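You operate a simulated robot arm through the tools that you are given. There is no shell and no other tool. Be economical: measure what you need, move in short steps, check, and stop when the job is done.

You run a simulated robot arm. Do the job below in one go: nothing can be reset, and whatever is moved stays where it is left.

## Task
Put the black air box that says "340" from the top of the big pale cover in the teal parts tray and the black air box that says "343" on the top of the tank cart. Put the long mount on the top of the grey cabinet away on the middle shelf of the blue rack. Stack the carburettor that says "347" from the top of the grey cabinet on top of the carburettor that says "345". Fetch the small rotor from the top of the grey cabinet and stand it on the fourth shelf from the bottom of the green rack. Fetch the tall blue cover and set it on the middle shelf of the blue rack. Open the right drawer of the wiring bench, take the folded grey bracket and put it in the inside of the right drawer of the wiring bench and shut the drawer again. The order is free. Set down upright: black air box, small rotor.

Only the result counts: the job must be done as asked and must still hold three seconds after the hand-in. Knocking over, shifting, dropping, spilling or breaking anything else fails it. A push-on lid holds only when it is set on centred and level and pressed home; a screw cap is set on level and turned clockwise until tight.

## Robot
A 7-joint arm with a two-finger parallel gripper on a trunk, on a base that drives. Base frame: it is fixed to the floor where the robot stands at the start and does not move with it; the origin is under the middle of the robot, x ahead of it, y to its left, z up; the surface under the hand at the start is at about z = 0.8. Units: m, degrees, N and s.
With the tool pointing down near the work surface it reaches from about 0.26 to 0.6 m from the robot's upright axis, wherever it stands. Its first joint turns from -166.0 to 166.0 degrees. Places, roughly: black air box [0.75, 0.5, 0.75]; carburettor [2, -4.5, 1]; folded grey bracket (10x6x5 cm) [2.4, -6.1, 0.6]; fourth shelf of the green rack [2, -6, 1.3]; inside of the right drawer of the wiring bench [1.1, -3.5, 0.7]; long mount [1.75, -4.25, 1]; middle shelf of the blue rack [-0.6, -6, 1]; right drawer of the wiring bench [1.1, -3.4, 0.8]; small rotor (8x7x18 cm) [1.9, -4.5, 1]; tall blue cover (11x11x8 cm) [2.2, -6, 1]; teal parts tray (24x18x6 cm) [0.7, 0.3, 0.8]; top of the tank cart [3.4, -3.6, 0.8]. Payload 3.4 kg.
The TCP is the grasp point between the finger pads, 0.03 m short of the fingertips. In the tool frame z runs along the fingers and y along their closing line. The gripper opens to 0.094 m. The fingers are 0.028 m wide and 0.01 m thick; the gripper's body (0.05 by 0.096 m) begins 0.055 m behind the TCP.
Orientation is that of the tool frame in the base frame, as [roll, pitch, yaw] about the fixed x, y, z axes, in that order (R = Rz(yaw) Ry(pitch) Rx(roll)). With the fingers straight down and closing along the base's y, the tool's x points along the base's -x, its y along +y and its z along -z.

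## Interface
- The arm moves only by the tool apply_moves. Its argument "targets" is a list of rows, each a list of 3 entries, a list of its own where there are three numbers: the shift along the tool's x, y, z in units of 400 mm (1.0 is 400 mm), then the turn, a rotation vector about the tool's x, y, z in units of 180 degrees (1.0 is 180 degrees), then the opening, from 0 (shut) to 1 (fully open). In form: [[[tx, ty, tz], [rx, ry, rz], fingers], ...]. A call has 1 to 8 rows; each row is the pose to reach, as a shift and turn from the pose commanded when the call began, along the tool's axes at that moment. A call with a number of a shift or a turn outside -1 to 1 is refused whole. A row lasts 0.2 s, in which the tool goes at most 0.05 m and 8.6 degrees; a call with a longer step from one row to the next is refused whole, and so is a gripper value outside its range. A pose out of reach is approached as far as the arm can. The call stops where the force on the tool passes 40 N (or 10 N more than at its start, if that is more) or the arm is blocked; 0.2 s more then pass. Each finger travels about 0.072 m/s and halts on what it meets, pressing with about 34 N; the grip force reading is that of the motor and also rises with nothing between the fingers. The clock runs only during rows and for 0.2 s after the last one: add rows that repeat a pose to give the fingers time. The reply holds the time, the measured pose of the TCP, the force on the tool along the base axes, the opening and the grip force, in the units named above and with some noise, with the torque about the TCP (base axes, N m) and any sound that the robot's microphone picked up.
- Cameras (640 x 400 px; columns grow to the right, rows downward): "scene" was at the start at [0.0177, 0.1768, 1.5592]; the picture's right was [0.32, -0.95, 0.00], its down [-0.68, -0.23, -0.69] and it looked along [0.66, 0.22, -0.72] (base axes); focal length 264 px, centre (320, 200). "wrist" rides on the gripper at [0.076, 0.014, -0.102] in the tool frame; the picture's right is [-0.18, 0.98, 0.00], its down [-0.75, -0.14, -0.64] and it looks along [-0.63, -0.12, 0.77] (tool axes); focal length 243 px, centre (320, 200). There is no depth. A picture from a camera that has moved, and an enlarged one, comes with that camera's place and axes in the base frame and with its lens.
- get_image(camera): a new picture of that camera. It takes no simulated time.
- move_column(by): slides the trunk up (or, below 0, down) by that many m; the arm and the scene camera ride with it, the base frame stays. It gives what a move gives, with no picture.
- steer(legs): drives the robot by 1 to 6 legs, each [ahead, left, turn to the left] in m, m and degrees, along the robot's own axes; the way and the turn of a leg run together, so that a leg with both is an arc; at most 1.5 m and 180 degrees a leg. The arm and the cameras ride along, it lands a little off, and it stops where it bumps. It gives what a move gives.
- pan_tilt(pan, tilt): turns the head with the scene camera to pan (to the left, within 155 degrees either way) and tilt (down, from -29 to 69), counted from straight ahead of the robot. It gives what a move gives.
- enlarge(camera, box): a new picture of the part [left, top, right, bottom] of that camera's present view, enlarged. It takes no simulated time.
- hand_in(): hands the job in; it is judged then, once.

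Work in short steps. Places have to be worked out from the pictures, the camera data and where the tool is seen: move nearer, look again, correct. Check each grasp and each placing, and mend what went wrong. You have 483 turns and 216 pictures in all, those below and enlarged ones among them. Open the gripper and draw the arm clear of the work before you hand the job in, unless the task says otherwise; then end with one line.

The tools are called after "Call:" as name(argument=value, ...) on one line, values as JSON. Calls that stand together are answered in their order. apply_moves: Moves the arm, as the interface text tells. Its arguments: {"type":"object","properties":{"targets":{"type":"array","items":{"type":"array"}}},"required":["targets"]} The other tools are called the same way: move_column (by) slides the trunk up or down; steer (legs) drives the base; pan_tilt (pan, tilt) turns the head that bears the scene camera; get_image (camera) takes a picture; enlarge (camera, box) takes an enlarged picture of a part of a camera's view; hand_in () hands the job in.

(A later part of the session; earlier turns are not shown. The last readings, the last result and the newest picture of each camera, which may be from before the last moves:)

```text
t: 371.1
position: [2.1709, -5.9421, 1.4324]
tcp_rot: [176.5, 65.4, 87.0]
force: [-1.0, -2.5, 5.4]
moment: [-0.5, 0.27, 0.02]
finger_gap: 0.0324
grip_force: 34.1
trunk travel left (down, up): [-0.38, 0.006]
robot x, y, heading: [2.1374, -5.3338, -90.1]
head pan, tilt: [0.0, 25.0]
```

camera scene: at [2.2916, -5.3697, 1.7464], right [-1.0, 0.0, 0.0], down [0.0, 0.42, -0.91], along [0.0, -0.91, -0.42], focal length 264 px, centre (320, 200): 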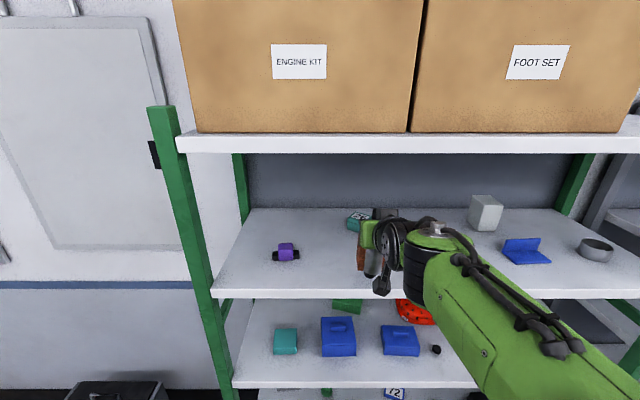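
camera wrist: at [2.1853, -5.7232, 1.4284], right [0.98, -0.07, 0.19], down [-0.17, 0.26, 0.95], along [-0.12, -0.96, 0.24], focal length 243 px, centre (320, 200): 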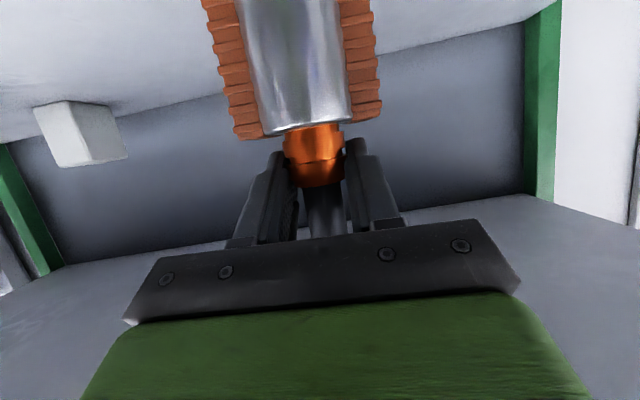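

Weight is on the shelf. Release and withdraw backward.

Call:
apply_moves(targets=[[[0, 0, 0], [0, 0, 0], 0.45], [[0, 0, 0], [0, 0, 0], 0.6], [[0, 0, 0], [0, 0, 0], 0.85], [[0, 0, 0], [0, 0, 0], 0.85], [[0, 0, -0.08], [0, 0, 0], 0.85], [[0, 0, -0.18], [0, 0, 0], 0.85], [[0, 0, -0.28], [0, 0, 0], 0.85], [[0, 0, -0.36], [0, 0, 0], 0.85]])

Call:
get_image(camera="wrist")

```text
t: 372.9
position: [2.1691, -5.8099, 1.4908]
tcp_rot: [176.4, 64.9, 87.1]
force: [0.4, -0.2, -0.3]
moment: [-0.04, -0.03, 0.03]
finger_gap: 0.0799
grip_force: 0.1
trunk travel left (down, up): [-0.38, 0.006]
robot x, y, heading: [2.1351, -5.332, -90.1]
head pan, tilt: [0.0, 25.0]
```

```text
101 pictures are left
camera wrist: at [2.1837, -5.686, 1.4644], right [0.98, -0.07, 0.19], down [-0.17, 0.26, 0.95], along [-0.12, -0.96, 0.24], focal length 243 px, centre (320, 200)
```

wrist: 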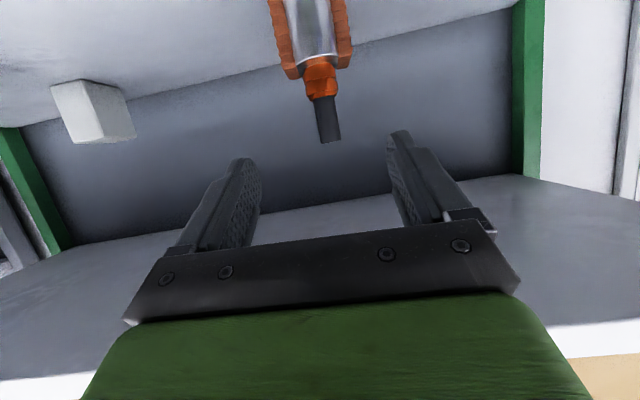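

Rotor stands on shelf 4. Next the tall blue cover (left blue one on shelf 3). I back off, lower the trunk and look.

Call:
steer(legs=[[-0.22, 0.02, 0]])

Call:
move_column(by=-0.37)

Call:
get_image(camera="wrist")

Call:
enlarge(camera="scene", box=[200, 130, 440, 280])

```text
t: 374.6
position: [2.1879, -5.5951, 1.4891]
tcp_rot: [176.5, 64.9, 87.1]
force: [-1.6, 0.4, -0.4]
moment: [0.02, 0.0, -0.01]
finger_gap: 0.08
grip_force: 0.0
trunk travel left (down, up): [-0.38, 0.006]
robot x, y, heading: [2.1609, -5.1215, -90.3]
head pan, tilt: [0.0, 25.0]
```

```text
t: 378.2
position: [2.1874, -5.5956, 1.1188]
tcp_rot: [176.5, 64.8, 87.1]
force: [0.1, 0.0, 0.5]
moment: [-0.05, 0.0, 0.05]
finger_gap: 0.08
grip_force: 0.2
trunk travel left (down, up): [-0.01, 0.376]
robot x, y, heading: [2.1564, -5.1194, -90.3]
head pan, tilt: [0.0, 25.0]
```

```text
100 pictures are left
camera wrist: at [2.2033, -5.4721, 1.094], right [0.98, -0.08, 0.19], down [-0.17, 0.26, 0.95], along [-0.12, -0.96, 0.24], focal length 243 px, centre (320, 200)
```

wrist: 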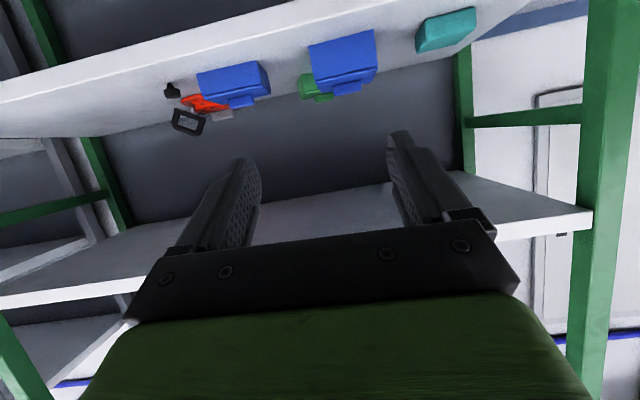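

```text
2.67 times, centred on (320, 205) of scene
camera zoom: at [2.3116, -5.152, 1.3766], right [-1.0, 0.0, 0.0], down [0.0, 0.42, -0.91], along [0.0, -0.91, -0.42], focal length 703 px, centre (320, 187)
```

zoom: 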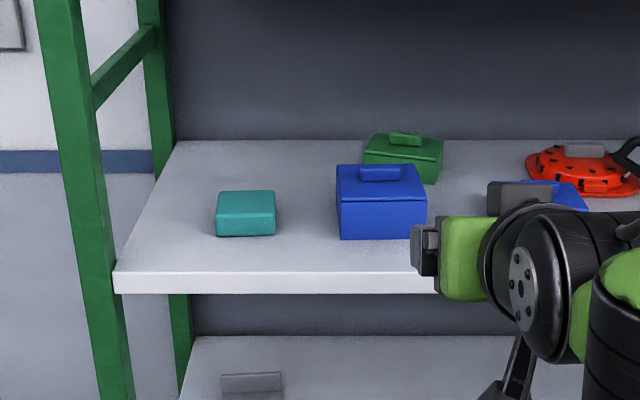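

Cover: body top ≈1.015, small handle (5 cm along x) at about (2.237, -5.962), z 1.015–1.035. I'll grip the handle with the hand tilted 50° so camera and fingers clear the shelf. I align the base and change the tilt.

Call:
steer(legs=[[0.18, 0.05, 0]])

Call:
apply_moves(targets=[[[0, 0, 0], [0, 0.03, 0], 1], [[0, 0, 0], [0, 0.06, 0], 1], [[0, 0, 0], [0, 0.083, 0], 1]])

Call:
get_image(camera="wrist")

```text
t: 379.7
position: [2.2398, -5.7772, 1.119]
tcp_rot: [176.5, 64.7, 87.3]
force: [-0.4, 0.0, 0.4]
moment: [-0.02, -0.01, 0.01]
finger_gap: 0.0799
grip_force: 0.0
trunk travel left (down, up): [-0.01, 0.376]
robot x, y, heading: [2.2097, -5.2989, -90.1]
head pan, tilt: [0.0, 25.0]
```

```text
t: 380.5
position: [2.239, -5.7773, 1.119]
tcp_rot: [177.7, 49.9, 88.6]
force: [-0.4, -0.5, 0.0]
moment: [0.02, 0.01, 0.0]
finger_gap: 0.0938
grip_force: 0.1
trunk travel left (down, up): [-0.01, 0.376]
robot x, y, heading: [2.2113, -5.2974, -90.0]
head pan, tilt: [0.0, 25.0]
```

```text
98 pictures are left
camera wrist: at [2.2527, -5.6516, 1.1266], right [0.98, -0.11, 0.17], down [-0.17, 0.0, 0.99], along [-0.11, -0.99, -0.01], focal length 243 px, centre (320, 200)
```

wrist: 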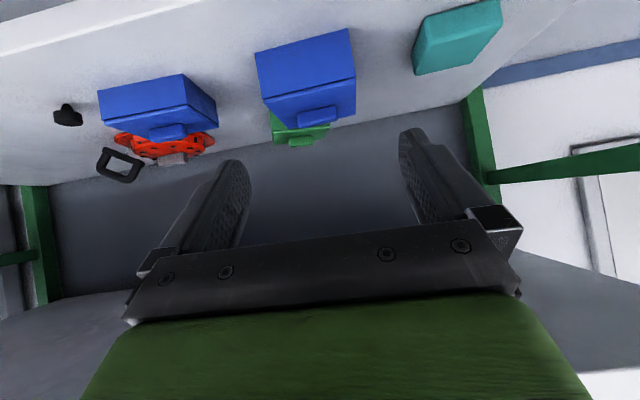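

Call:
apply_moves(targets=[[[-0.04, 0, 0.11], [0, 0, 0], 1], [[-0.08, 0, 0.22], [0, 0, 0], 1], [[-0.12, 0, 0.33], [0, 0, 0], 1], [[-0.135, 0, 0.41], [0, 0, 0], 1], [[-0.132, 0, 0.435], [0, 0, 0], 1]])

Call:
get_image(camera="wrist")

Call:
enlarge(camera="scene", box=[220, 150, 420, 275])

```text
t: 381.7
position: [2.2426, -5.9451, 1.0483]
tcp_rot: [177.7, 50.0, 88.6]
force: [0.1, 0.0, -0.3]
moment: [0.0, -0.01, -0.03]
finger_gap: 0.0941
grip_force: 0.1
trunk travel left (down, up): [-0.01, 0.376]
robot x, y, heading: [2.2074, -5.2996, -90.0]
head pan, tilt: [0.0, 25.0]
```

```text
97 pictures are left
camera wrist: at [2.2561, -5.8189, 1.055], right [0.98, -0.11, 0.17], down [-0.17, 0.01, 0.99], along [-0.11, -0.99, -0.01], focal length 243 px, centre (320, 200)
```

wrist: 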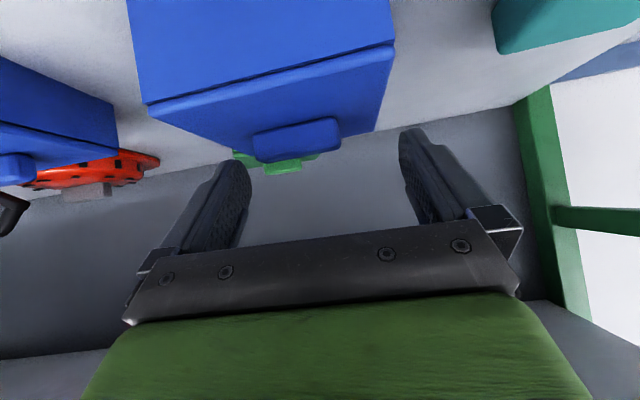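

```text
3.20 times, centred on (320, 212) of scene
camera zoom: at [2.3611, -5.333, 1.3766], right [-1.0, 0.0, 0.0], down [0.0, 0.42, -0.91], along [0.0, -0.91, -0.42], focal length 843 px, centre (320, 160)
```

zoom: 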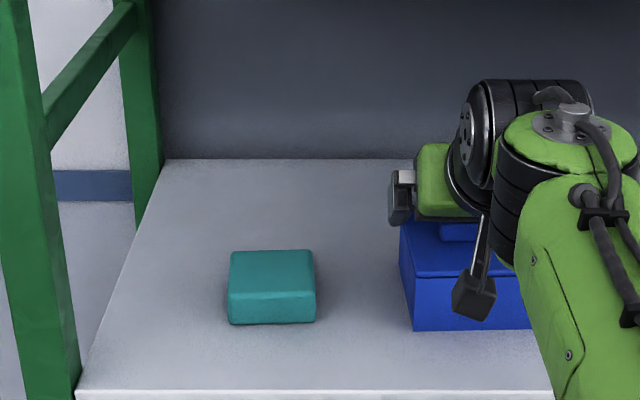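

The handle is ~8 mm to -x and slightly lower; small correction, then close.

Call:
apply_moves(targets=[[[-0.003, -0.02, 0.012], [0, 0, 0], 1], [[-0.003, -0.02, 0.024], [0, 0, 0], 1], [[-0.003, -0.02, 0.024], [0, 0, 0], 0.6], [[-0.003, -0.02, 0.024], [0, 0, 0], 0.3], [[-0.003, -0.02, 0.024], [0, 0, 0], 0], [[-0.003, -0.02, 0.024], [0, 0, 0], 0], [[-0.003, -0.02, 0.024], [0, 0, 0], 0]])

Call:
get_image(camera="wrist")

```text
t: 383.3
position: [2.2352, -5.954, 1.0427]
tcp_rot: [177.7, 49.9, 88.6]
force: [-1.0, -0.3, 1.4]
moment: [0.01, 0.1, 0.04]
finger_gap: 0.0512
grip_force: 34.3
trunk travel left (down, up): [-0.01, 0.376]
robot x, y, heading: [2.2103, -5.3017, -89.8]
head pan, tilt: [0.0, 25.0]
```

```text
95 pictures are left
camera wrist: at [2.2487, -5.827, 1.05], right [0.98, -0.11, 0.17], down [-0.17, 0.01, 0.99], along [-0.11, -0.99, -0.01], focal length 243 px, centre (320, 200)
```

wrist: 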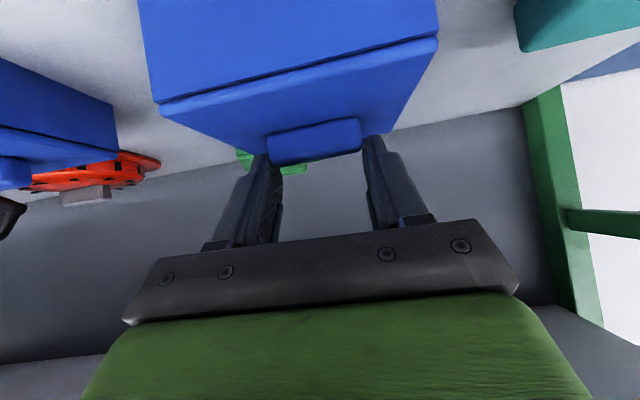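

Handle gripped at 0.051. Lift gently 2.5 cm and check.

Call:
apply_moves(targets=[[[-0.012, 0, -0.01], [0, 0, 0], 0], [[-0.024, 0, -0.02], [0, 0, 0], 0], [[-0.036, 0, -0.03], [0, 0, 0], 0], [[-0.048, 0, -0.04], [0, 0, 0], 0], [[-0.06, 0, -0.05], [0, 0, 0], 0]])

Call:
get_image(camera="wrist")

```text
t: 384.5
position: [2.2344, -5.9531, 1.0738]
tcp_rot: [177.7, 49.9, 88.6]
force: [0.1, 0.8, -1.1]
moment: [0.01, 0.0, 0.0]
finger_gap: 0.0512
grip_force: 33.9
trunk travel left (down, up): [-0.01, 0.376]
robot x, y, heading: [2.2075, -5.2988, -90.0]
head pan, tilt: [0.0, 25.0]
```

```text
94 pictures are left
camera wrist: at [2.2474, -5.8275, 1.0817], right [0.98, -0.11, 0.17], down [-0.17, 0.01, 0.99], along [-0.11, -0.99, -0.01], focal length 243 px, centre (320, 200)
```

wrist: 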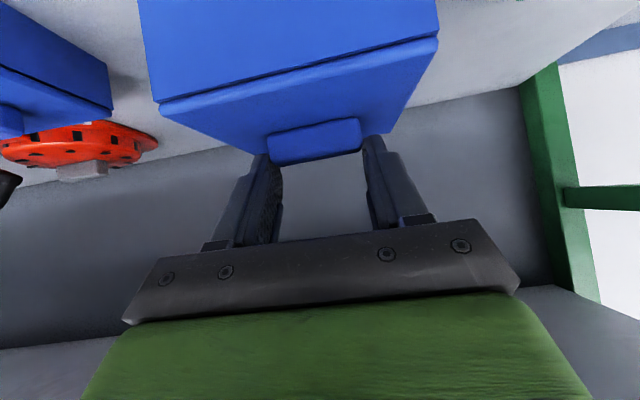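

Cover held. I back out, retract a little, and sidestep west to the blue rack.

Call:
steer(legs=[[-0.22, 0, 0]])

Call:
apply_moves(targets=[[[0.02, 0, -0.09], [0, 0, 0], 0], [[0.04, 0, -0.18], [0, 0, 0], 0], [[0.05, 0, -0.27], [0, 0, 0], 0]])

Call:
steer(legs=[[0, -1.4, 0]])

Call:
get_image(camera="scene")

```text
t: 386.2
position: [2.2371, -5.732, 1.0745]
tcp_rot: [177.7, 50.0, 88.8]
force: [0.7, 0.2, -1.7]
moment: [0.04, 0.0, 0.0]
finger_gap: 0.0512
grip_force: 34.0
trunk travel left (down, up): [-0.01, 0.376]
robot x, y, heading: [2.2077, -5.0812, -89.7]
head pan, tilt: [0.0, 25.0]
```

```text
t: 387.0
position: [2.2318, -5.6374, 1.1303]
tcp_rot: [177.6, 49.9, 88.8]
force: [-1.2, -0.6, -0.9]
moment: [-0.01, -0.01, 0.02]
finger_gap: 0.0514
grip_force: 34.1
trunk travel left (down, up): [-0.01, 0.376]
robot x, y, heading: [2.2079, -5.0808, -89.8]
head pan, tilt: [0.0, 25.0]
```

```text
t: 393.9
position: [0.8689, -5.6492, 1.129]
tcp_rot: [177.8, 49.9, 89.4]
force: [0.1, -0.3, -0.9]
moment: [-0.01, 0.0, -0.03]
finger_gap: 0.0512
grip_force: 34.2
trunk travel left (down, up): [-0.01, 0.376]
robot x, y, heading: [0.838, -5.0926, -89.1]
head pan, tilt: [0.0, 25.0]
```

```text
93 pictures are left
camera scene: at [0.9925, -5.1215, 1.3766], right [-1.0, -0.01, 0.0], down [-0.01, 0.42, -0.91], along [0.01, -0.91, -0.42], focal length 264 px, centre (320, 200)
```

scene: 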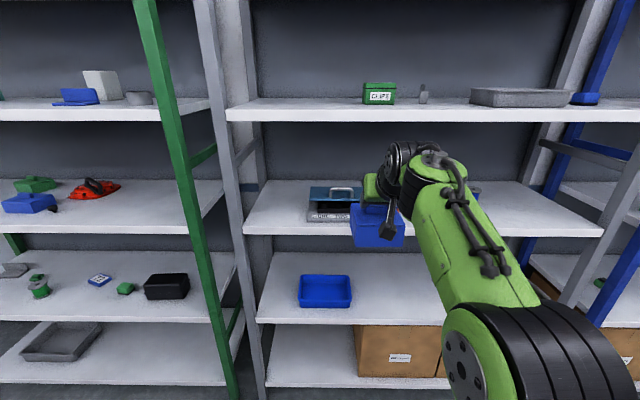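

I continue to x≈-0.65 in front of the blue rack and check the shelf.

Call:
steer(legs=[[0, 0, -0.9], [0, -0.74, 0], [0, -0.74, 0]])

Call:
get_image(camera="scene")

Call:
get_image(camera="wrist")

```text
t: 401.8
position: [-0.6127, -5.6503, 1.1286]
tcp_rot: [177.7, 49.8, 88.8]
force: [-0.3, 0.4, -2.0]
moment: [-0.02, 0.01, -0.02]
finger_gap: 0.0514
grip_force: 34.1
trunk travel left (down, up): [-0.01, 0.376]
robot x, y, heading: [-0.6357, -5.09, -89.8]
head pan, tilt: [0.0, 25.0]
```

```text
92 pictures are left
camera scene: at [-0.4827, -5.1242, 1.3766], right [-1.0, 0.0, 0.0], down [0.0, 0.42, -0.91], along [0.0, -0.91, -0.42], focal length 264 px, centre (320, 200)
```

scene: 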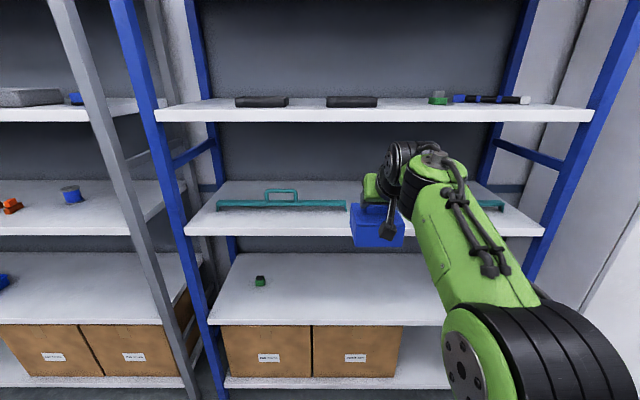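

```text
91 pictures are left
camera wrist: at [-0.5986, -5.5243, 1.1364], right [0.98, -0.11, 0.17], down [-0.17, 0.0, 0.99], along [-0.11, -0.99, -0.01], focal length 243 px, centre (320, 200)
```

wrist: 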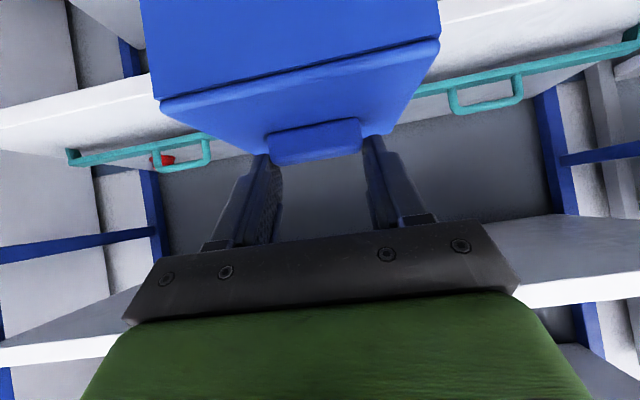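

Bars' tops are ≈1.003 at y≈-5.934, with a gap around x≈-0.61; free space lies behind them. I drive forward 0.3 with the cover above the bars.

Call:
steer(legs=[[0.27, 0, 0]])

Call:
get_image(camera="wrist")

Call:
get_image(camera="scene")

```text
t: 403.7
position: [-0.6127, -5.9241, 1.1292]
tcp_rot: [177.7, 49.8, 88.8]
force: [0.0, -0.8, -2.3]
moment: [0.01, 0.01, -0.05]
finger_gap: 0.0513
grip_force: 34.1
trunk travel left (down, up): [-0.01, 0.376]
robot x, y, heading: [-0.6386, -5.365, -89.8]
head pan, tilt: [0.0, 25.0]
```

```text
90 pictures are left
camera wrist: at [-0.5979, -5.7984, 1.136], right [0.98, -0.11, 0.17], down [-0.17, 0.0, 0.99], along [-0.11, -0.99, -0.01], focal length 243 px, centre (320, 200)
```

wrist: 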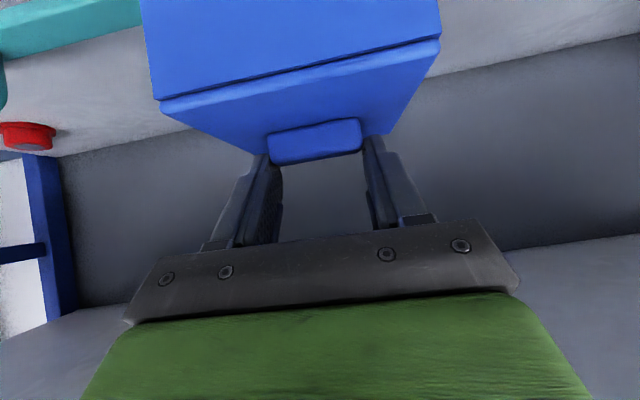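

```text
89 pictures are left
camera scene: at [-0.4816, -5.3984, 1.3766], right [-1.0, 0.0, 0.0], down [0.0, 0.42, -0.91], along [0.0, -0.91, -0.42], focal length 264 px, centre (320, 200)
```

scene: 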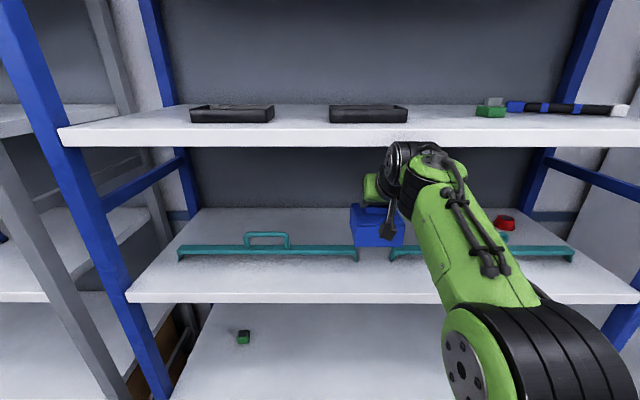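

I lower slightly, advance past the bars, then lower diagonally behind them.

Call:
apply_moves(targets=[[[0.042, 0, 0.035], [0, 0, 0], 0], [[0.0, 0, 0.085], [0, 0, 0], 0], [[-0.04, 0, 0.135], [0, 0, 0], 0], [[-0.08, 0, 0.18], [0, 0, 0], 0], [[-0.06, 0, 0.23], [0, 0, 0], 0], [[-0.055, 0, 0.27], [0, 0, 0], 0], [[-0.05, 0, 0.3], [0, 0, 0], 0]])

Call:
get_image(camera="scene")

```text
t: 405.3
position: [-0.6095, -6.0302, 1.0693]
tcp_rot: [177.7, 50.1, 88.8]
force: [0.2, 0.7, -0.9]
moment: [-0.02, -0.03, 0.02]
finger_gap: 0.0513
grip_force: 34.1
trunk travel left (down, up): [-0.01, 0.376]
robot x, y, heading: [-0.6367, -5.3698, -89.7]
head pan, tilt: [0.0, 25.0]
```

```text
88 pictures are left
camera scene: at [-0.4813, -5.3985, 1.3773], right [-1.0, 0.0, 0.0], down [0.0, 0.42, -0.91], along [0.0, -0.91, -0.42], focal length 264 px, centre (320, 200)
```

scene: 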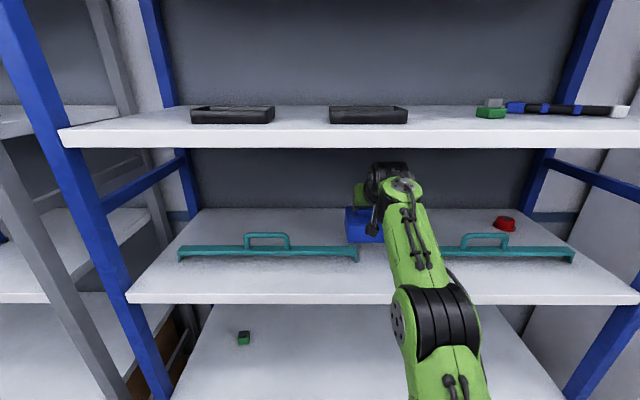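

Cover is behind the bars. Advance 2 cm more and lower to contact.

Call:
apply_moves(targets=[[[-0.016, 0, 0.019], [0, 0, 0], 0], [[-0.02, 0, 0.045], [0, 0, 0], 0], [[-0.005, 0, 0.058], [0, 0, 0], 0], [[0.01, 0, 0.07], [0, 0, 0], 0], [[0.018, 0, 0.08], [0, 0, 0], 0], [[0.022, 0, 0.083], [0, 0, 0], 0]])

```text
t: 406.7
position: [-0.6056, -6.0479, 1.0432]
tcp_rot: [177.7, 50.4, 88.9]
force: [2.2, -1.8, 12.0]
moment: [0.35, 0.51, 0.06]
finger_gap: 0.0513
grip_force: 34.0
out of reach, approached as far as the arm can: row 1, 2, 3
trunk travel left (down, up): [-0.01, 0.376]
robot x, y, heading: [-0.6349, -5.3654, -89.8]
head pan, tilt: [0.0, 25.0]
```

Set down. Release and withdraw along the tool axis.

Call:
apply_moves(targets=[[[0, 0, 0], [0, 0, 0], 0.6], [[0, 0, 0], [0, 0, 0], 0.75], [[0, 0, 0], [0, 0, 0], 0.75], [[0, 0, -0.06], [0, 0, 0], 0.75], [[0, 0, -0.15], [0, 0, 0], 0.75], [[0, 0, -0.25], [0, 0, 0], 0.75]])

Call:
get_image(camera="wrist")

Call:
steer(legs=[[-0.25, 0, 0]])

Call:
get_image(camera="scene")

```text
t: 408.1
position: [-0.6098, -5.9694, 1.103]
tcp_rot: [177.6, 49.9, 88.8]
force: [0.3, 0.3, -0.4]
moment: [0.03, -0.01, 0.0]
finger_gap: 0.0707
grip_force: 0.0
trunk travel left (down, up): [-0.01, 0.376]
robot x, y, heading: [-0.6341, -5.3606, -89.9]
head pan, tilt: [0.0, 25.0]
```

```text
87 pictures are left
camera wrist: at [-0.5967, -5.8428, 1.1106], right [0.98, -0.11, 0.17], down [-0.17, 0.0, 0.99], along [-0.11, -0.99, -0.01], focal length 243 px, centre (320, 200)
```

wrist: 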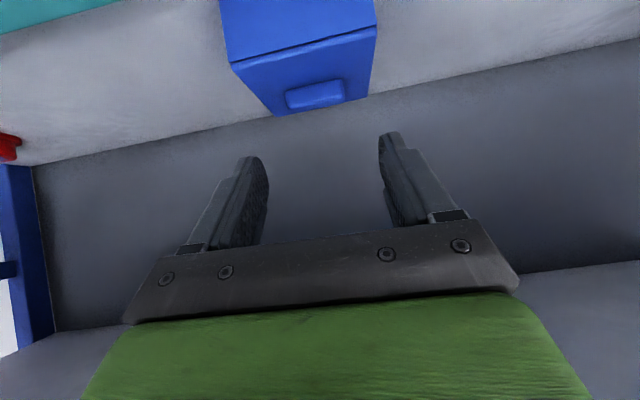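

```text
t: 409.9
position: [-0.6109, -5.7201, 1.1032]
tcp_rot: [177.7, 49.9, 88.9]
force: [0.0, -0.1, -0.1]
moment: [0.02, -0.03, 0.01]
finger_gap: 0.0705
grip_force: 0.1
trunk travel left (down, up): [-0.01, 0.376]
robot x, y, heading: [-0.6382, -5.1141, -89.8]
head pan, tilt: [0.0, 25.0]
```

```text
86 pictures are left
camera scene: at [-0.4824, -5.1466, 1.3766], right [-1.0, 0.0, 0.0], down [0.0, 0.42, -0.91], along [0.0, -0.91, -0.42], focal length 264 px, centre (320, 200)
```

scene: 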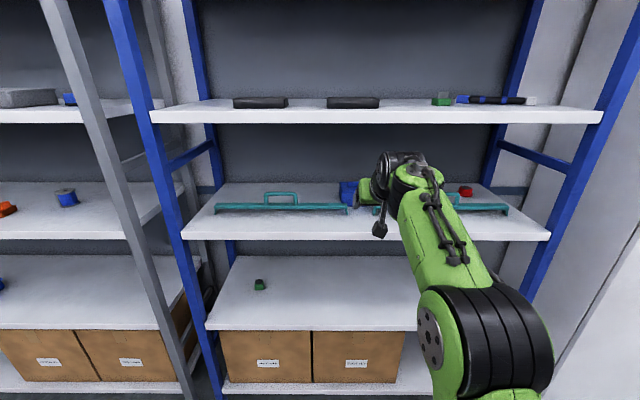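

Cover placed, bars untouched. I raise the trunk back, bring the hand to vertical and compact, and go back to the cabinet.

Call:
move_column(by=0.215)

Call:
apply_moves(targets=[[[0.07, 0, -0.03], [0, 0.04, 0], 1], [[0.14, 0, -0.06], [0, 0.08, 0], 1], [[0.21, 0, -0.09], [0, 0.12, 0], 1], [[0.28, 0, -0.12], [0, 0.16, 0], 1], [[0.35, 0, -0.15], [0, 0.2, 0], 1], [[0.43, 0, -0.19], [0, 0.24, 0], 1], [[0.51, 0, -0.22], [0, 0.278, 0], 1]])

Call:
steer(legs=[[0, 0, 90], [1.2, -0.05, 0], [1.2, 0, 0]])

```text
t: 412.2
position: [-0.6108, -5.7203, 1.3186]
tcp_rot: [177.7, 49.9, 88.9]
force: [-0.2, -0.3, -0.5]
moment: [0.02, 0.02, 0.0]
finger_gap: 0.0707
grip_force: 0.2
trunk travel left (down, up): [-0.225, 0.161]
robot x, y, heading: [-0.6381, -5.1145, -89.9]
head pan, tilt: [0.0, 25.0]
```

```text
t: 413.8
position: [-0.6096, -5.5228, 1.2172]
tcp_rot: [178.6, -0.2, 90.7]
force: [0.4, -0.4, -0.3]
moment: [0.0, 0.02, -0.03]
finger_gap: 0.0941
grip_force: 0.0
trunk travel left (down, up): [-0.225, 0.161]
robot x, y, heading: [-0.6348, -5.1113, -89.8]
head pan, tilt: [0.0, 25.0]
```

```text
t: 429.3
position: [2.1636, -5.2088, 1.2179]
tcp_rot: [178.4, -0.1, 178.4]
force: [0.3, 0.0, 0.0]
moment: [0.0, 0.01, -0.01]
finger_gap: 0.0941
grip_force: 0.0
trunk travel left (down, up): [-0.225, 0.161]
robot x, y, heading: [1.7535, -5.2198, -1.9]
head pan, tilt: [0.0, 25.0]
```

Call:
steer(legs=[[0, 0, 92], [0.25, -0.2, 0]])

Call:
pan_tilt(pan=0, tilt=55)

Call:
get_image(camera="wrist")

Call:
enlarge(camera="scene", box=[260, 100, 460, 225])

```text
t: 435.4
position: [1.9096, -4.5588, 1.2169]
tcp_rot: [178.5, -0.2, -87.5]
force: [0.8, -0.2, -0.3]
moment: [-0.03, 0.01, -0.01]
finger_gap: 0.094
grip_force: 0.1
trunk travel left (down, up): [-0.225, 0.161]
robot x, y, heading: [1.9445, -4.9647, 92.0]
head pan, tilt: [0.0, 25.0]
```

```text
t: 436.4
position: [1.9086, -4.5586, 1.2183]
tcp_rot: [178.4, -0.1, -87.6]
force: [-0.3, 0.5, -0.2]
moment: [0.02, 0.0, -0.02]
finger_gap: 0.0943
grip_force: 0.1
trunk travel left (down, up): [-0.225, 0.161]
robot x, y, heading: [1.9475, -4.9649, 92.0]
head pan, tilt: [0.0, 55.0]
```

```text
85 pictures are left
camera wrist: at [1.9005, -4.6351, 1.3201], right [-0.99, 0.14, 0.03], down [0.13, 0.76, 0.64], along [0.07, 0.63, -0.77], focal length 243 px, centre (320, 200)
```

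wrist: 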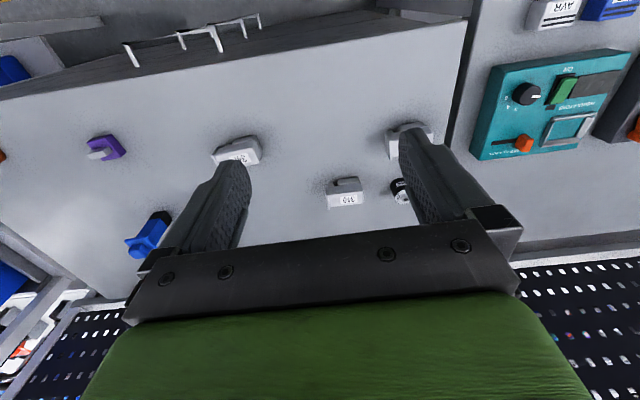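

```text
3.20 times, centred on (360, 162) of scene
camera zoom: at [1.7959, -4.9571, 1.5474], right [1.0, 0.03, 0.0], down [0.03, -0.82, -0.57], along [-0.02, 0.57, -0.82], focal length 843 px, centre (192, 320)
```

zoom: 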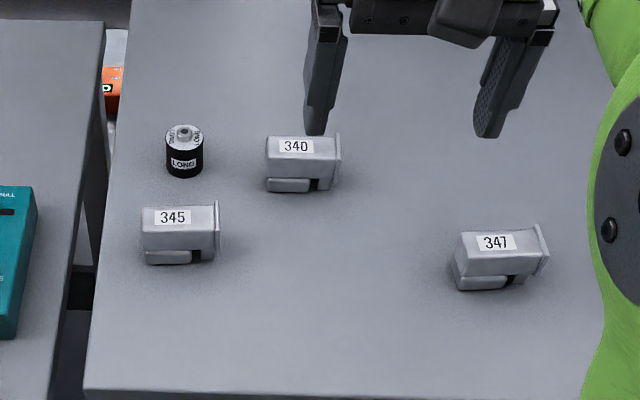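

Carb 347 is centred near (2.058, -4.466) with ≈6.5° yaw; 345 near (1.764, -4.445) with ≈2.5°. I turn the hand to close across the short side and move above 347.

Call:
apply_moves(targets=[[[-0.027, -0.048, 0.02], [0, 0, 0.045], 1], [[-0.054, -0.095, 0.04], [0, 0, 0.09], 1], [[-0.08, -0.143, 0.06], [0, 0, 0.135], 1], [[-0.108, -0.19, 0.08], [0, 0, 0.18], 1], [[-0.135, -0.238, 0.1], [0, 0, 0.225], 1], [[-0.162, -0.286, 0.12], [0, 0, 0.27], 1], [[-0.19, -0.334, 0.14], [0, 0, 0.315], 1], [[-0.217, -0.382, 0.16], [0, 0, 0.36], 1]])

Call:
apply_moves(targets=[[[0, 0, 0.05], [0, 0, 0.04], 1], [[0, 0, 0.1], [0, 0, 0.08], 1], [[0, 0, 0.15], [0, 0, 0.12], 1]])

Call:
get_image(camera="wrist")

```text
t: 438.2
position: [2.0561, -4.462, 1.1504]
tcp_rot: [179.5, -1.5, -152.6]
force: [1.0, -1.4, -0.7]
moment: [-0.07, -0.01, -0.03]
finger_gap: 0.094
grip_force: 0.0
trunk travel left (down, up): [-0.225, 0.161]
robot x, y, heading: [1.9443, -4.9662, 92.0]
head pan, tilt: [0.0, 55.0]
```

```text
t: 439.0
position: [2.0538, -4.4644, 1.0895]
tcp_rot: [-180.0, -1.5, -174.2]
force: [-0.1, 0.1, -0.1]
moment: [-0.03, -0.03, -0.02]
finger_gap: 0.0938
grip_force: 0.1
trunk travel left (down, up): [-0.225, 0.161]
robot x, y, heading: [1.9478, -4.9668, 91.9]
head pan, tilt: [0.0, 55.0]
```

```text
83 pictures are left
camera wrist: at [1.9804, -4.4593, 1.1929], right [0.08, 1.0, -0.01], down [0.78, -0.06, 0.62], along [0.62, -0.06, -0.78], focal length 243 px, centre (320, 200)
```

wrist: 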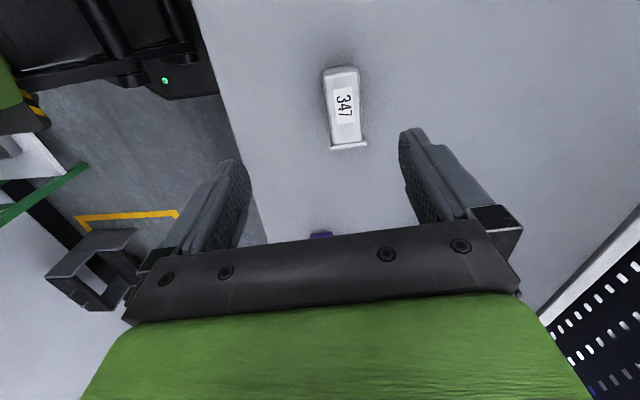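

From the wrist view the carb's axis is at y≈-4.445, x≈2.062. I correct and descend to just above the table.

Call:
apply_moves(targets=[[[-0.022, 0.046, 0.08], [0, 0.008, 0], 1], [[-0.022, 0.046, 0.18], [0, 0.008, 0], 1], [[-0.022, 0.046, 0.27], [0, 0.008, 0], 1], [[-0.022, 0.046, 0.33], [0, 0.008, 0], 1]])

Call:
get_image(camera="wrist")

```text
t: 440.0
position: [2.0573, -4.4455, 0.9577]
tcp_rot: [179.9, -2.9, -174.0]
force: [0.8, 0.3, 0.9]
moment: [-0.01, 0.01, -0.03]
finger_gap: 0.094
grip_force: 0.0
trunk travel left (down, up): [-0.225, 0.161]
robot x, y, heading: [1.9451, -4.9624, 91.9]
head pan, tilt: [0.0, 55.0]
```

```text
82 pictures are left
camera wrist: at [1.9867, -4.4408, 1.0637], right [0.08, 1.0, -0.01], down [0.8, -0.06, 0.6], along [0.6, -0.06, -0.8], focal length 243 px, centre (320, 200)
```

wrist: 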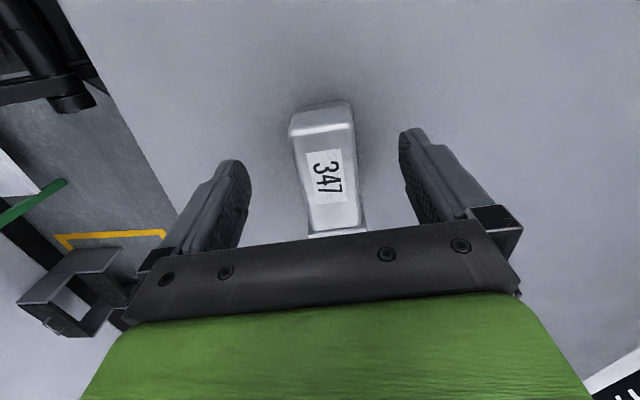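

Centred. I fix the slight pitch and lower until the fingertips nearly touch.

Call:
apply_moves(targets=[[[0, 0, 0.015], [0, -0.008, 0], 1], [[0, 0, 0.03], [0, -0.016, 0], 1], [[0, 0, 0.04], [0, -0.016, 0], 1], [[0, 0, 0.045], [0, -0.016, 0], 1]])

```text
t: 441.0
position: [2.0562, -4.4457, 0.9398]
tcp_rot: [180.0, -0.1, -174.0]
force: [0.7, 0.5, -0.4]
moment: [0.01, -0.03, 0.03]
finger_gap: 0.0937
grip_force: 0.0
trunk travel left (down, up): [-0.225, 0.161]
robot x, y, heading: [1.9484, -4.9637, 91.9]
head pan, tilt: [0.0, 55.0]
```

Call:
apply_moves(targets=[[[0, 0, 0], [0, 0, 0], 0.5], [[0, 0, 0], [0, 0, 0], 0.2], [[0, 0, 0], [0, 0, 0], 0], [[0, 0, 0], [0, 0, 0], 0], [[0, 0, 0], [0, 0, 0], 0], [[0, 0, 0], [0, 0, 0], 0]])

Call:
apply_moves(targets=[[[0, 0, -0.05], [0, 0, 0], 0], [[0, 0, -0.15], [0, 0, 0], 0], [[0, 0, -0.25], [0, 0, 0], 0], [[0, 0, -0.35], [0, 0, 0], 0]])

Call:
get_image(camera="wrist")

```text
t: 442.4
position: [2.0548, -4.4448, 0.9387]
tcp_rot: [180.0, -0.1, -174.0]
force: [-0.1, 0.1, 1.8]
moment: [0.01, 0.05, 0.07]
finger_gap: 0.0381
grip_force: 34.1
trunk travel left (down, up): [-0.225, 0.161]
robot x, y, heading: [1.946, -4.9607, 91.8]
head pan, tilt: [0.0, 55.0]
```

```text
t: 443.4
position: [2.0563, -4.4461, 1.0804]
tcp_rot: [-180.0, -0.2, -174.1]
force: [0.2, 0.0, -1.1]
moment: [-0.02, -0.01, -0.03]
finger_gap: 0.038
grip_force: 33.7
trunk travel left (down, up): [-0.225, 0.161]
robot x, y, heading: [1.95, -4.9622, 92.4]
head pan, tilt: [0.0, 55.0]
```

```text
81 pictures are left
camera wrist: at [1.9798, -4.4412, 1.1828], right [0.08, 1.0, 0.0], down [0.77, -0.06, 0.64], along [0.64, -0.05, -0.77], focal length 243 px, centre (320, 200)
```

wrist: 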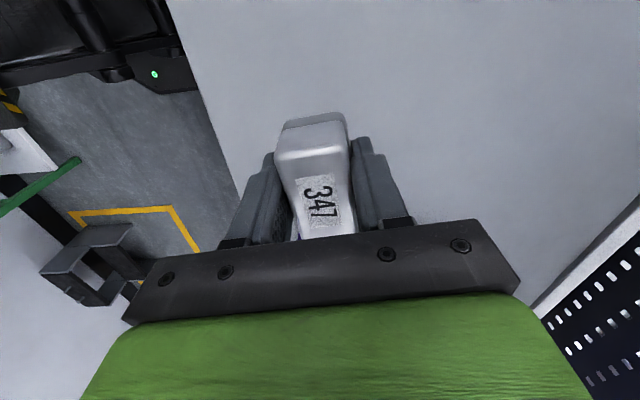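

347 held. I carry it above 345, and rotate 3.5° to match its yaw.

Call:
apply_moves(targets=[[[0.11, 0.02, -0.02], [0, 0, 0.003], 0], [[0.22, 0.04, -0.04], [0, 0, 0.006], 0], [[0.33, 0.06, -0.05], [0, 0, 0.009], 0], [[0.44, 0.08, -0.05], [0, 0, 0.012], 0], [[0.54, 0.09, -0.05], [0, 0, 0.015], 0], [[0.64, 0.11, -0.05], [0, 0, 0.018], 0], [[0.722, 0.12, -0.05], [0, 0, 0.0194], 0]])

Call:
get_image(camera="wrist")

Call:
enlarge(camera="scene", box=[260, 100, 460, 225])

```text
t: 445.0
position: [1.7649, -4.4297, 1.099]
tcp_rot: [180.0, 0.0, -177.5]
force: [0.1, 0.3, -2.1]
moment: [0.04, -0.01, -0.01]
finger_gap: 0.0383
grip_force: 34.2
trunk travel left (down, up): [-0.225, 0.161]
robot x, y, heading: [1.9482, -4.9608, 91.8]
head pan, tilt: [0.0, 55.0]
```

```text
80 pictures are left
camera wrist: at [1.6897, -4.4191, 1.2004], right [0.14, 0.99, 0.0], down [0.76, -0.11, 0.64], along [0.64, -0.09, -0.77], focal length 243 px, centre (320, 200)
```

wrist: 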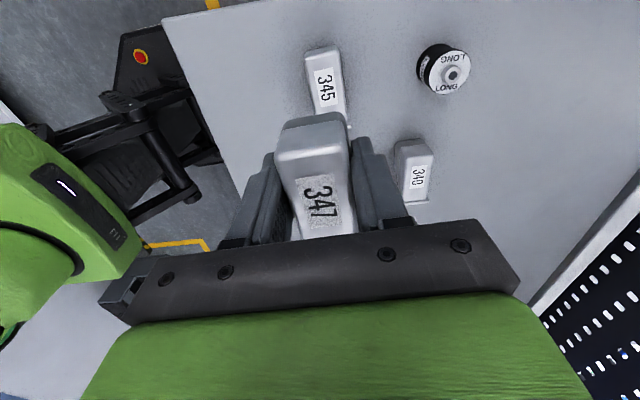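

```text
3.20 times, centred on (360, 162) of scene
camera zoom: at [1.7951, -4.9566, 1.5472], right [1.0, 0.03, 0.0], down [0.03, -0.82, -0.57], along [-0.02, 0.57, -0.82], focal length 843 px, centre (192, 320)
```

zoom: 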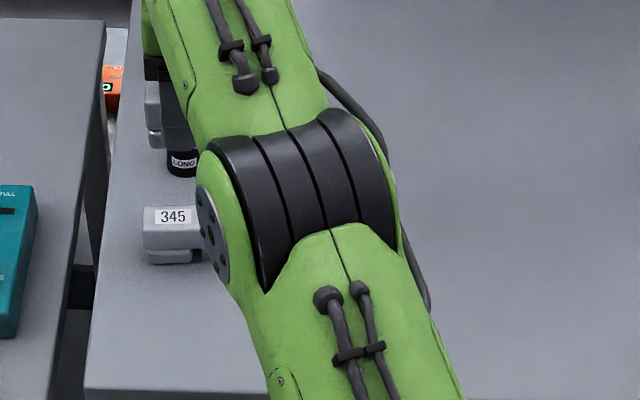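

345's top is centred (by label) at (1.761, -4.4215); the TCP grips 347 at its label centre. I align and lower.

Call:
apply_moves(targets=[[[0.009, 0.021, 0.06], [0, 0, 0], 0], [[0.009, 0.021, 0.12], [0, 0, 0], 0], [[0.009, 0.021, 0.18], [0, 0, 0], 0], [[0.009, 0.021, 0.21], [0, 0, 0], 0]])

Call:
get_image(camera="wrist")

Call:
enlarge(camera="scene", box=[270, 110, 350, 190])

```text
t: 446.0
position: [1.7616, -4.4194, 1.0159]
tcp_rot: [-179.9, -0.1, -177.5]
force: [0.0, 0.1, -2.7]
moment: [0.02, 0.01, 0.01]
finger_gap: 0.0381
grip_force: 34.0
trunk travel left (down, up): [-0.225, 0.161]
robot x, y, heading: [1.9473, -4.9647, 92.3]
head pan, tilt: [0.0, 55.0]
```

```text
78 pictures are left
camera wrist: at [1.685, -4.4109, 1.1177], right [0.14, 0.99, 0.0], down [0.76, -0.11, 0.64], along [0.64, -0.09, -0.77], focal length 243 px, centre (320, 200)
```

wrist: 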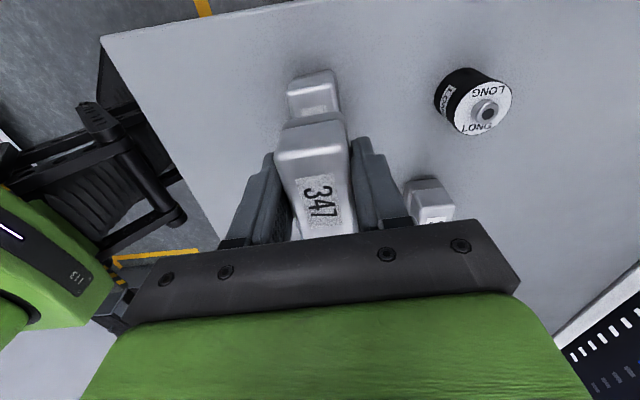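

```text
5.00 times, centred on (310, 150) of scene
camera zoom: at [1.7956, -4.9572, 1.5473], right [1.0, 0.03, 0.0], down [0.03, -0.82, -0.57], along [-0.02, 0.57, -0.82], focal length 1318 px, centre (370, 450)
```

zoom: 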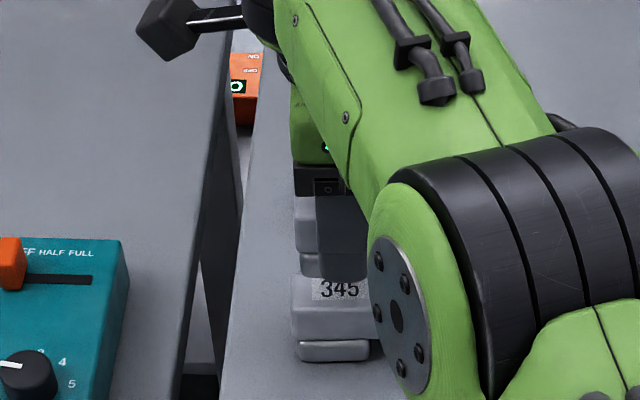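

Aligned. Lower slowly to contact.

Call:
apply_moves(targets=[[[0, -0.003, 0.01], [0, 0, 0], 0], [[0, -0.003, 0.02], [0, 0, 0], 0], [[0, -0.003, 0.03], [0, 0, 0], 0], [[0, -0.003, 0.037], [0, 0, 0], 0], [[0, -0.003, 0.042], [0, 0, 0], 0]])

```text
t: 447.2
position: [1.7614, -4.4225, 0.9984]
tcp_rot: [180.0, 0.1, -177.6]
force: [-0.1, -0.5, -1.8]
moment: [-0.01, 0.04, 0.04]
finger_gap: 0.0379
grip_force: 34.7
trunk travel left (down, up): [-0.225, 0.161]
robot x, y, heading: [1.9474, -4.9606, 92.3]
head pan, tilt: [0.0, 55.0]
```

Call:
apply_moves(targets=[[[0, 0, 0.004], [0, 0, 0], 0], [[0, 0, 0.008], [0, 0, 0], 0], [[0, 0, 0.012], [0, 0, 0], 0]])

```text
t: 448.0
position: [1.7607, -4.4214, 0.9954]
tcp_rot: [-179.9, 0.0, -177.6]
force: [0.0, -0.3, -2.7]
moment: [0.0, 0.03, 0.01]
finger_gap: 0.038
grip_force: 34.0
trunk travel left (down, up): [-0.225, 0.161]
robot x, y, heading: [1.9494, -4.9637, 91.8]
head pan, tilt: [0.0, 55.0]
```

Call:
apply_moves(targets=[[[0, 0, 0.005], [0, 0, 0], 0], [[0, 0, 0.01], [0, 0, 0], 0], [[0, 0, 0.015], [0, 0, 0], 0]])

```text
t: 448.8
position: [1.7609, -4.4213, 0.99]
tcp_rot: [179.8, -0.1, -177.5]
force: [-1.2, 0.8, 7.6]
moment: [-0.13, -0.26, 0.03]
finger_gap: 0.0381
grip_force: 33.9
trunk travel left (down, up): [-0.225, 0.161]
robot x, y, heading: [1.9467, -4.9618, 92.1]
head pan, tilt: [0.0, 55.0]
```

Contact at TCP 0.990 (5.1 cm step). Release carefully and rise.

Call:
apply_moves(targets=[[[0, 0, -0.002], [0, 0, 0], 0.43], [[0, 0, -0.002], [0, 0, 0], 0.5], [[0, 0, -0.002], [0, 0, 0], 0.65], [[0, 0, -0.002], [0, 0, 0], 0.7], [[0, 0, -0.06], [0, 0, 0], 0.7], [[0, 0, -0.16], [0, 0, 0], 0.7], [[0, 0, -0.26], [0, 0, 0], 0.7]])

Call:
get_image(camera="wrist")

Call:
enlarge(camera="scene", box=[270, 110, 350, 190])

```text
t: 450.4
position: [1.7642, -4.4238, 1.0909]
tcp_rot: [-179.9, 0.0, -177.5]
force: [-0.7, -0.7, 0.0]
moment: [0.01, -0.01, 0.01]
finger_gap: 0.0657
grip_force: 0.1
out of reach, approached as far as the arm can: row 7
trunk travel left (down, up): [-0.225, 0.161]
robot x, y, heading: [1.9449, -4.9624, 92.1]
head pan, tilt: [0.0, 55.0]
```

```text
76 pictures are left
camera wrist: at [1.6892, -4.414, 1.1928], right [0.14, 0.99, 0.0], down [0.76, -0.11, 0.64], along [0.64, -0.09, -0.77], focal length 243 px, centre (320, 200)
```

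wrist: 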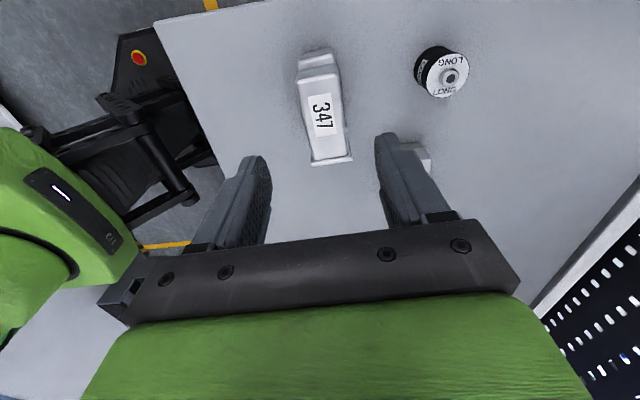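

```text
5.00 times, centred on (310, 150) of scene
camera zoom: at [1.7969, -4.9573, 1.5475], right [1.0, 0.03, 0.0], down [0.03, -0.82, -0.57], along [-0.02, 0.57, -0.82], focal length 1318 px, centre (370, 450)
```

zoom: 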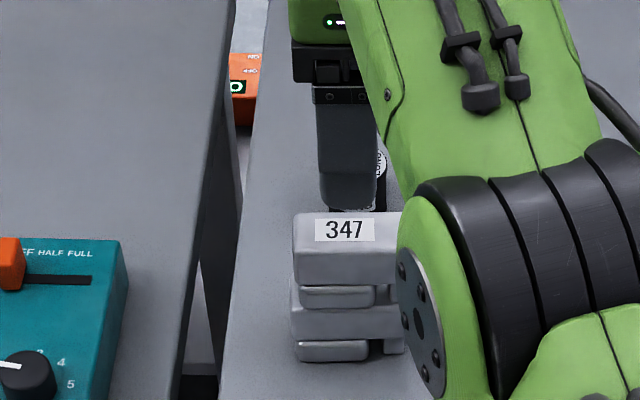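

Stack is good. Next the LONG mount at about (1.764, -4.299); it stands behind the stack, so I'll pick it vertically, set it at the cabinet front, and regrip it tilted. I move the base closer.

Call:
steer(legs=[[0.05, 0.13, -2]])

Call:
get_image(camera="wrist")

```text
t: 451.7
position: [1.6528, -4.3688, 1.0906]
tcp_rot: [180.0, 0.0, -179.6]
force: [0.3, -0.2, -1.6]
moment: [-0.03, 0.01, -0.01]
finger_gap: 0.0658
grip_force: 0.1
trunk travel left (down, up): [-0.225, 0.161]
robot x, y, heading: [1.8149, -4.9146, 89.8]
head pan, tilt: [0.0, 55.0]
```

```text
74 pictures are left
camera wrist: at [1.5775, -4.3552, 1.1919], right [0.18, 0.98, 0.0], down [0.75, -0.14, 0.64], along [0.63, -0.12, -0.77], focal length 243 px, centre (320, 200)
```

wrist: 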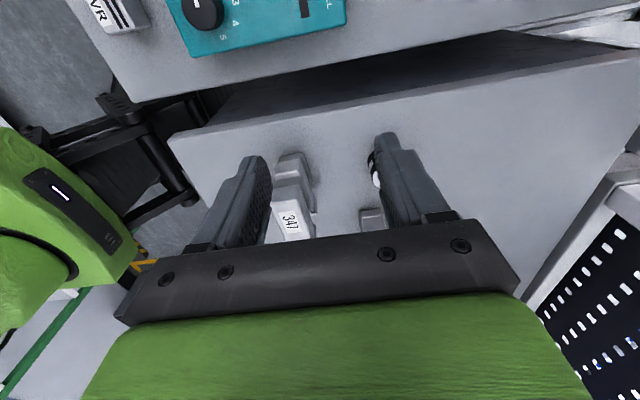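

Call:
apply_moves(targets=[[[-0.05, 0.08, 0], [0, 0, 0], 1], [[-0.12, 0.15, 0], [0, 0, 0], 1], [[-0.2, 0.16, 0], [0, 0, 0], 1], [[-0.278, 0.16, 0], [0, 0, 0], 1]])

Call:
get_image(camera="wrist")

```text
t: 452.7
position: [1.7514, -4.3455, 1.0842]
tcp_rot: [-179.9, -0.1, -179.6]
force: [-0.6, -0.4, -0.1]
moment: [0.05, -0.05, 0.03]
finger_gap: 0.0937
grip_force: 0.1
out of reach, approached as far as the arm can: row 1, 2, 3, 4
trunk travel left (down, up): [-0.225, 0.161]
robot x, y, heading: [1.8155, -4.9137, 89.8]
head pan, tilt: [0.0, 55.0]
```

```text
73 pictures are left
camera wrist: at [1.6756, -4.3328, 1.1852], right [0.18, 0.98, 0.0], down [0.75, -0.14, 0.64], along [0.63, -0.11, -0.77], focal length 243 px, centre (320, 200)
```

wrist: 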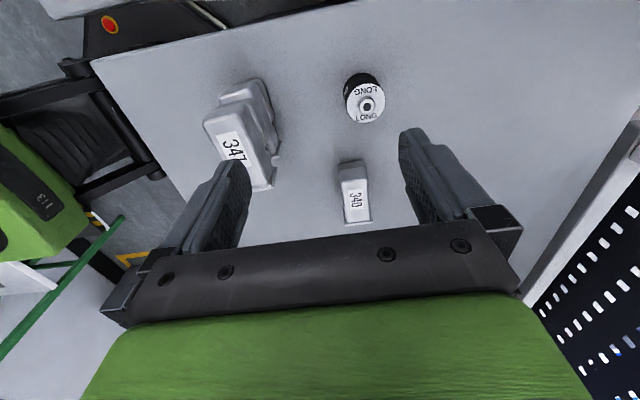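

Reach shrinks with height; I raise the trunk 0.13 so the shoulder suits, then go over the mount at (1.765, -4.302).

Call:
move_column(by=0.13)

Call:
apply_moves(targets=[[[-0.017, 0.05, 0.08], [0, 0, 0], 1], [[-0.034, 0.1, 0.17], [0, 0, 0], 1], [[-0.034, 0.11, 0.28], [0, 0, 0], 1], [[-0.034, 0.11, 0.38], [0, 0, 0], 1], [[-0.034, 0.11, 0.46], [0, 0, 0], 1], [[-0.034, 0.11, 0.5], [0, 0, 0], 1]])

Call:
get_image(camera="wrist")

```text
t: 454.3
position: [1.7539, -4.3446, 1.2154]
tcp_rot: [-180.0, -0.1, -179.6]
force: [0.2, 0.3, 0.5]
moment: [0.01, 0.0, 0.02]
finger_gap: 0.094
grip_force: 0.2
trunk travel left (down, up): [-0.355, 0.031]
robot x, y, heading: [1.8182, -4.9154, 89.7]
head pan, tilt: [0.0, 55.0]
```

```text
t: 455.7
position: [1.7688, -4.3157, 1.0251]
tcp_rot: [180.0, -0.3, -179.7]
force: [0.6, 0.0, 0.8]
moment: [0.0, 0.01, -0.02]
finger_gap: 0.0941
grip_force: 0.0
out of reach, approached as far as the arm can: row 1, 2, 3, 4, 5, 6
trunk travel left (down, up): [-0.355, 0.031]
robot x, y, heading: [1.8174, -4.9156, 89.5]
head pan, tilt: [0.0, 55.0]
```

```text
72 pictures are left
camera wrist: at [1.6929, -4.3034, 1.1263], right [0.18, 0.98, 0.0], down [0.76, -0.14, 0.64], along [0.63, -0.11, -0.77], focal length 243 px, centre (320, 200)
```

wrist: 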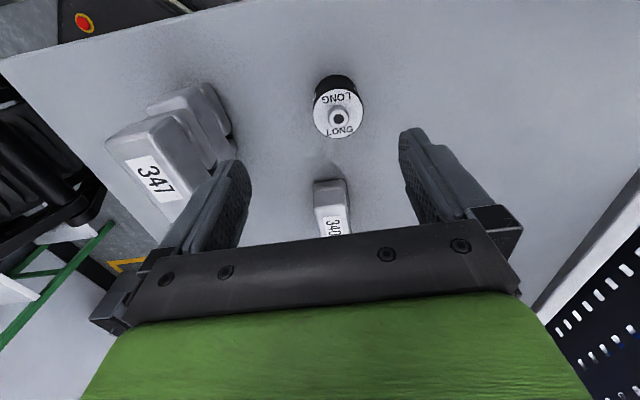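

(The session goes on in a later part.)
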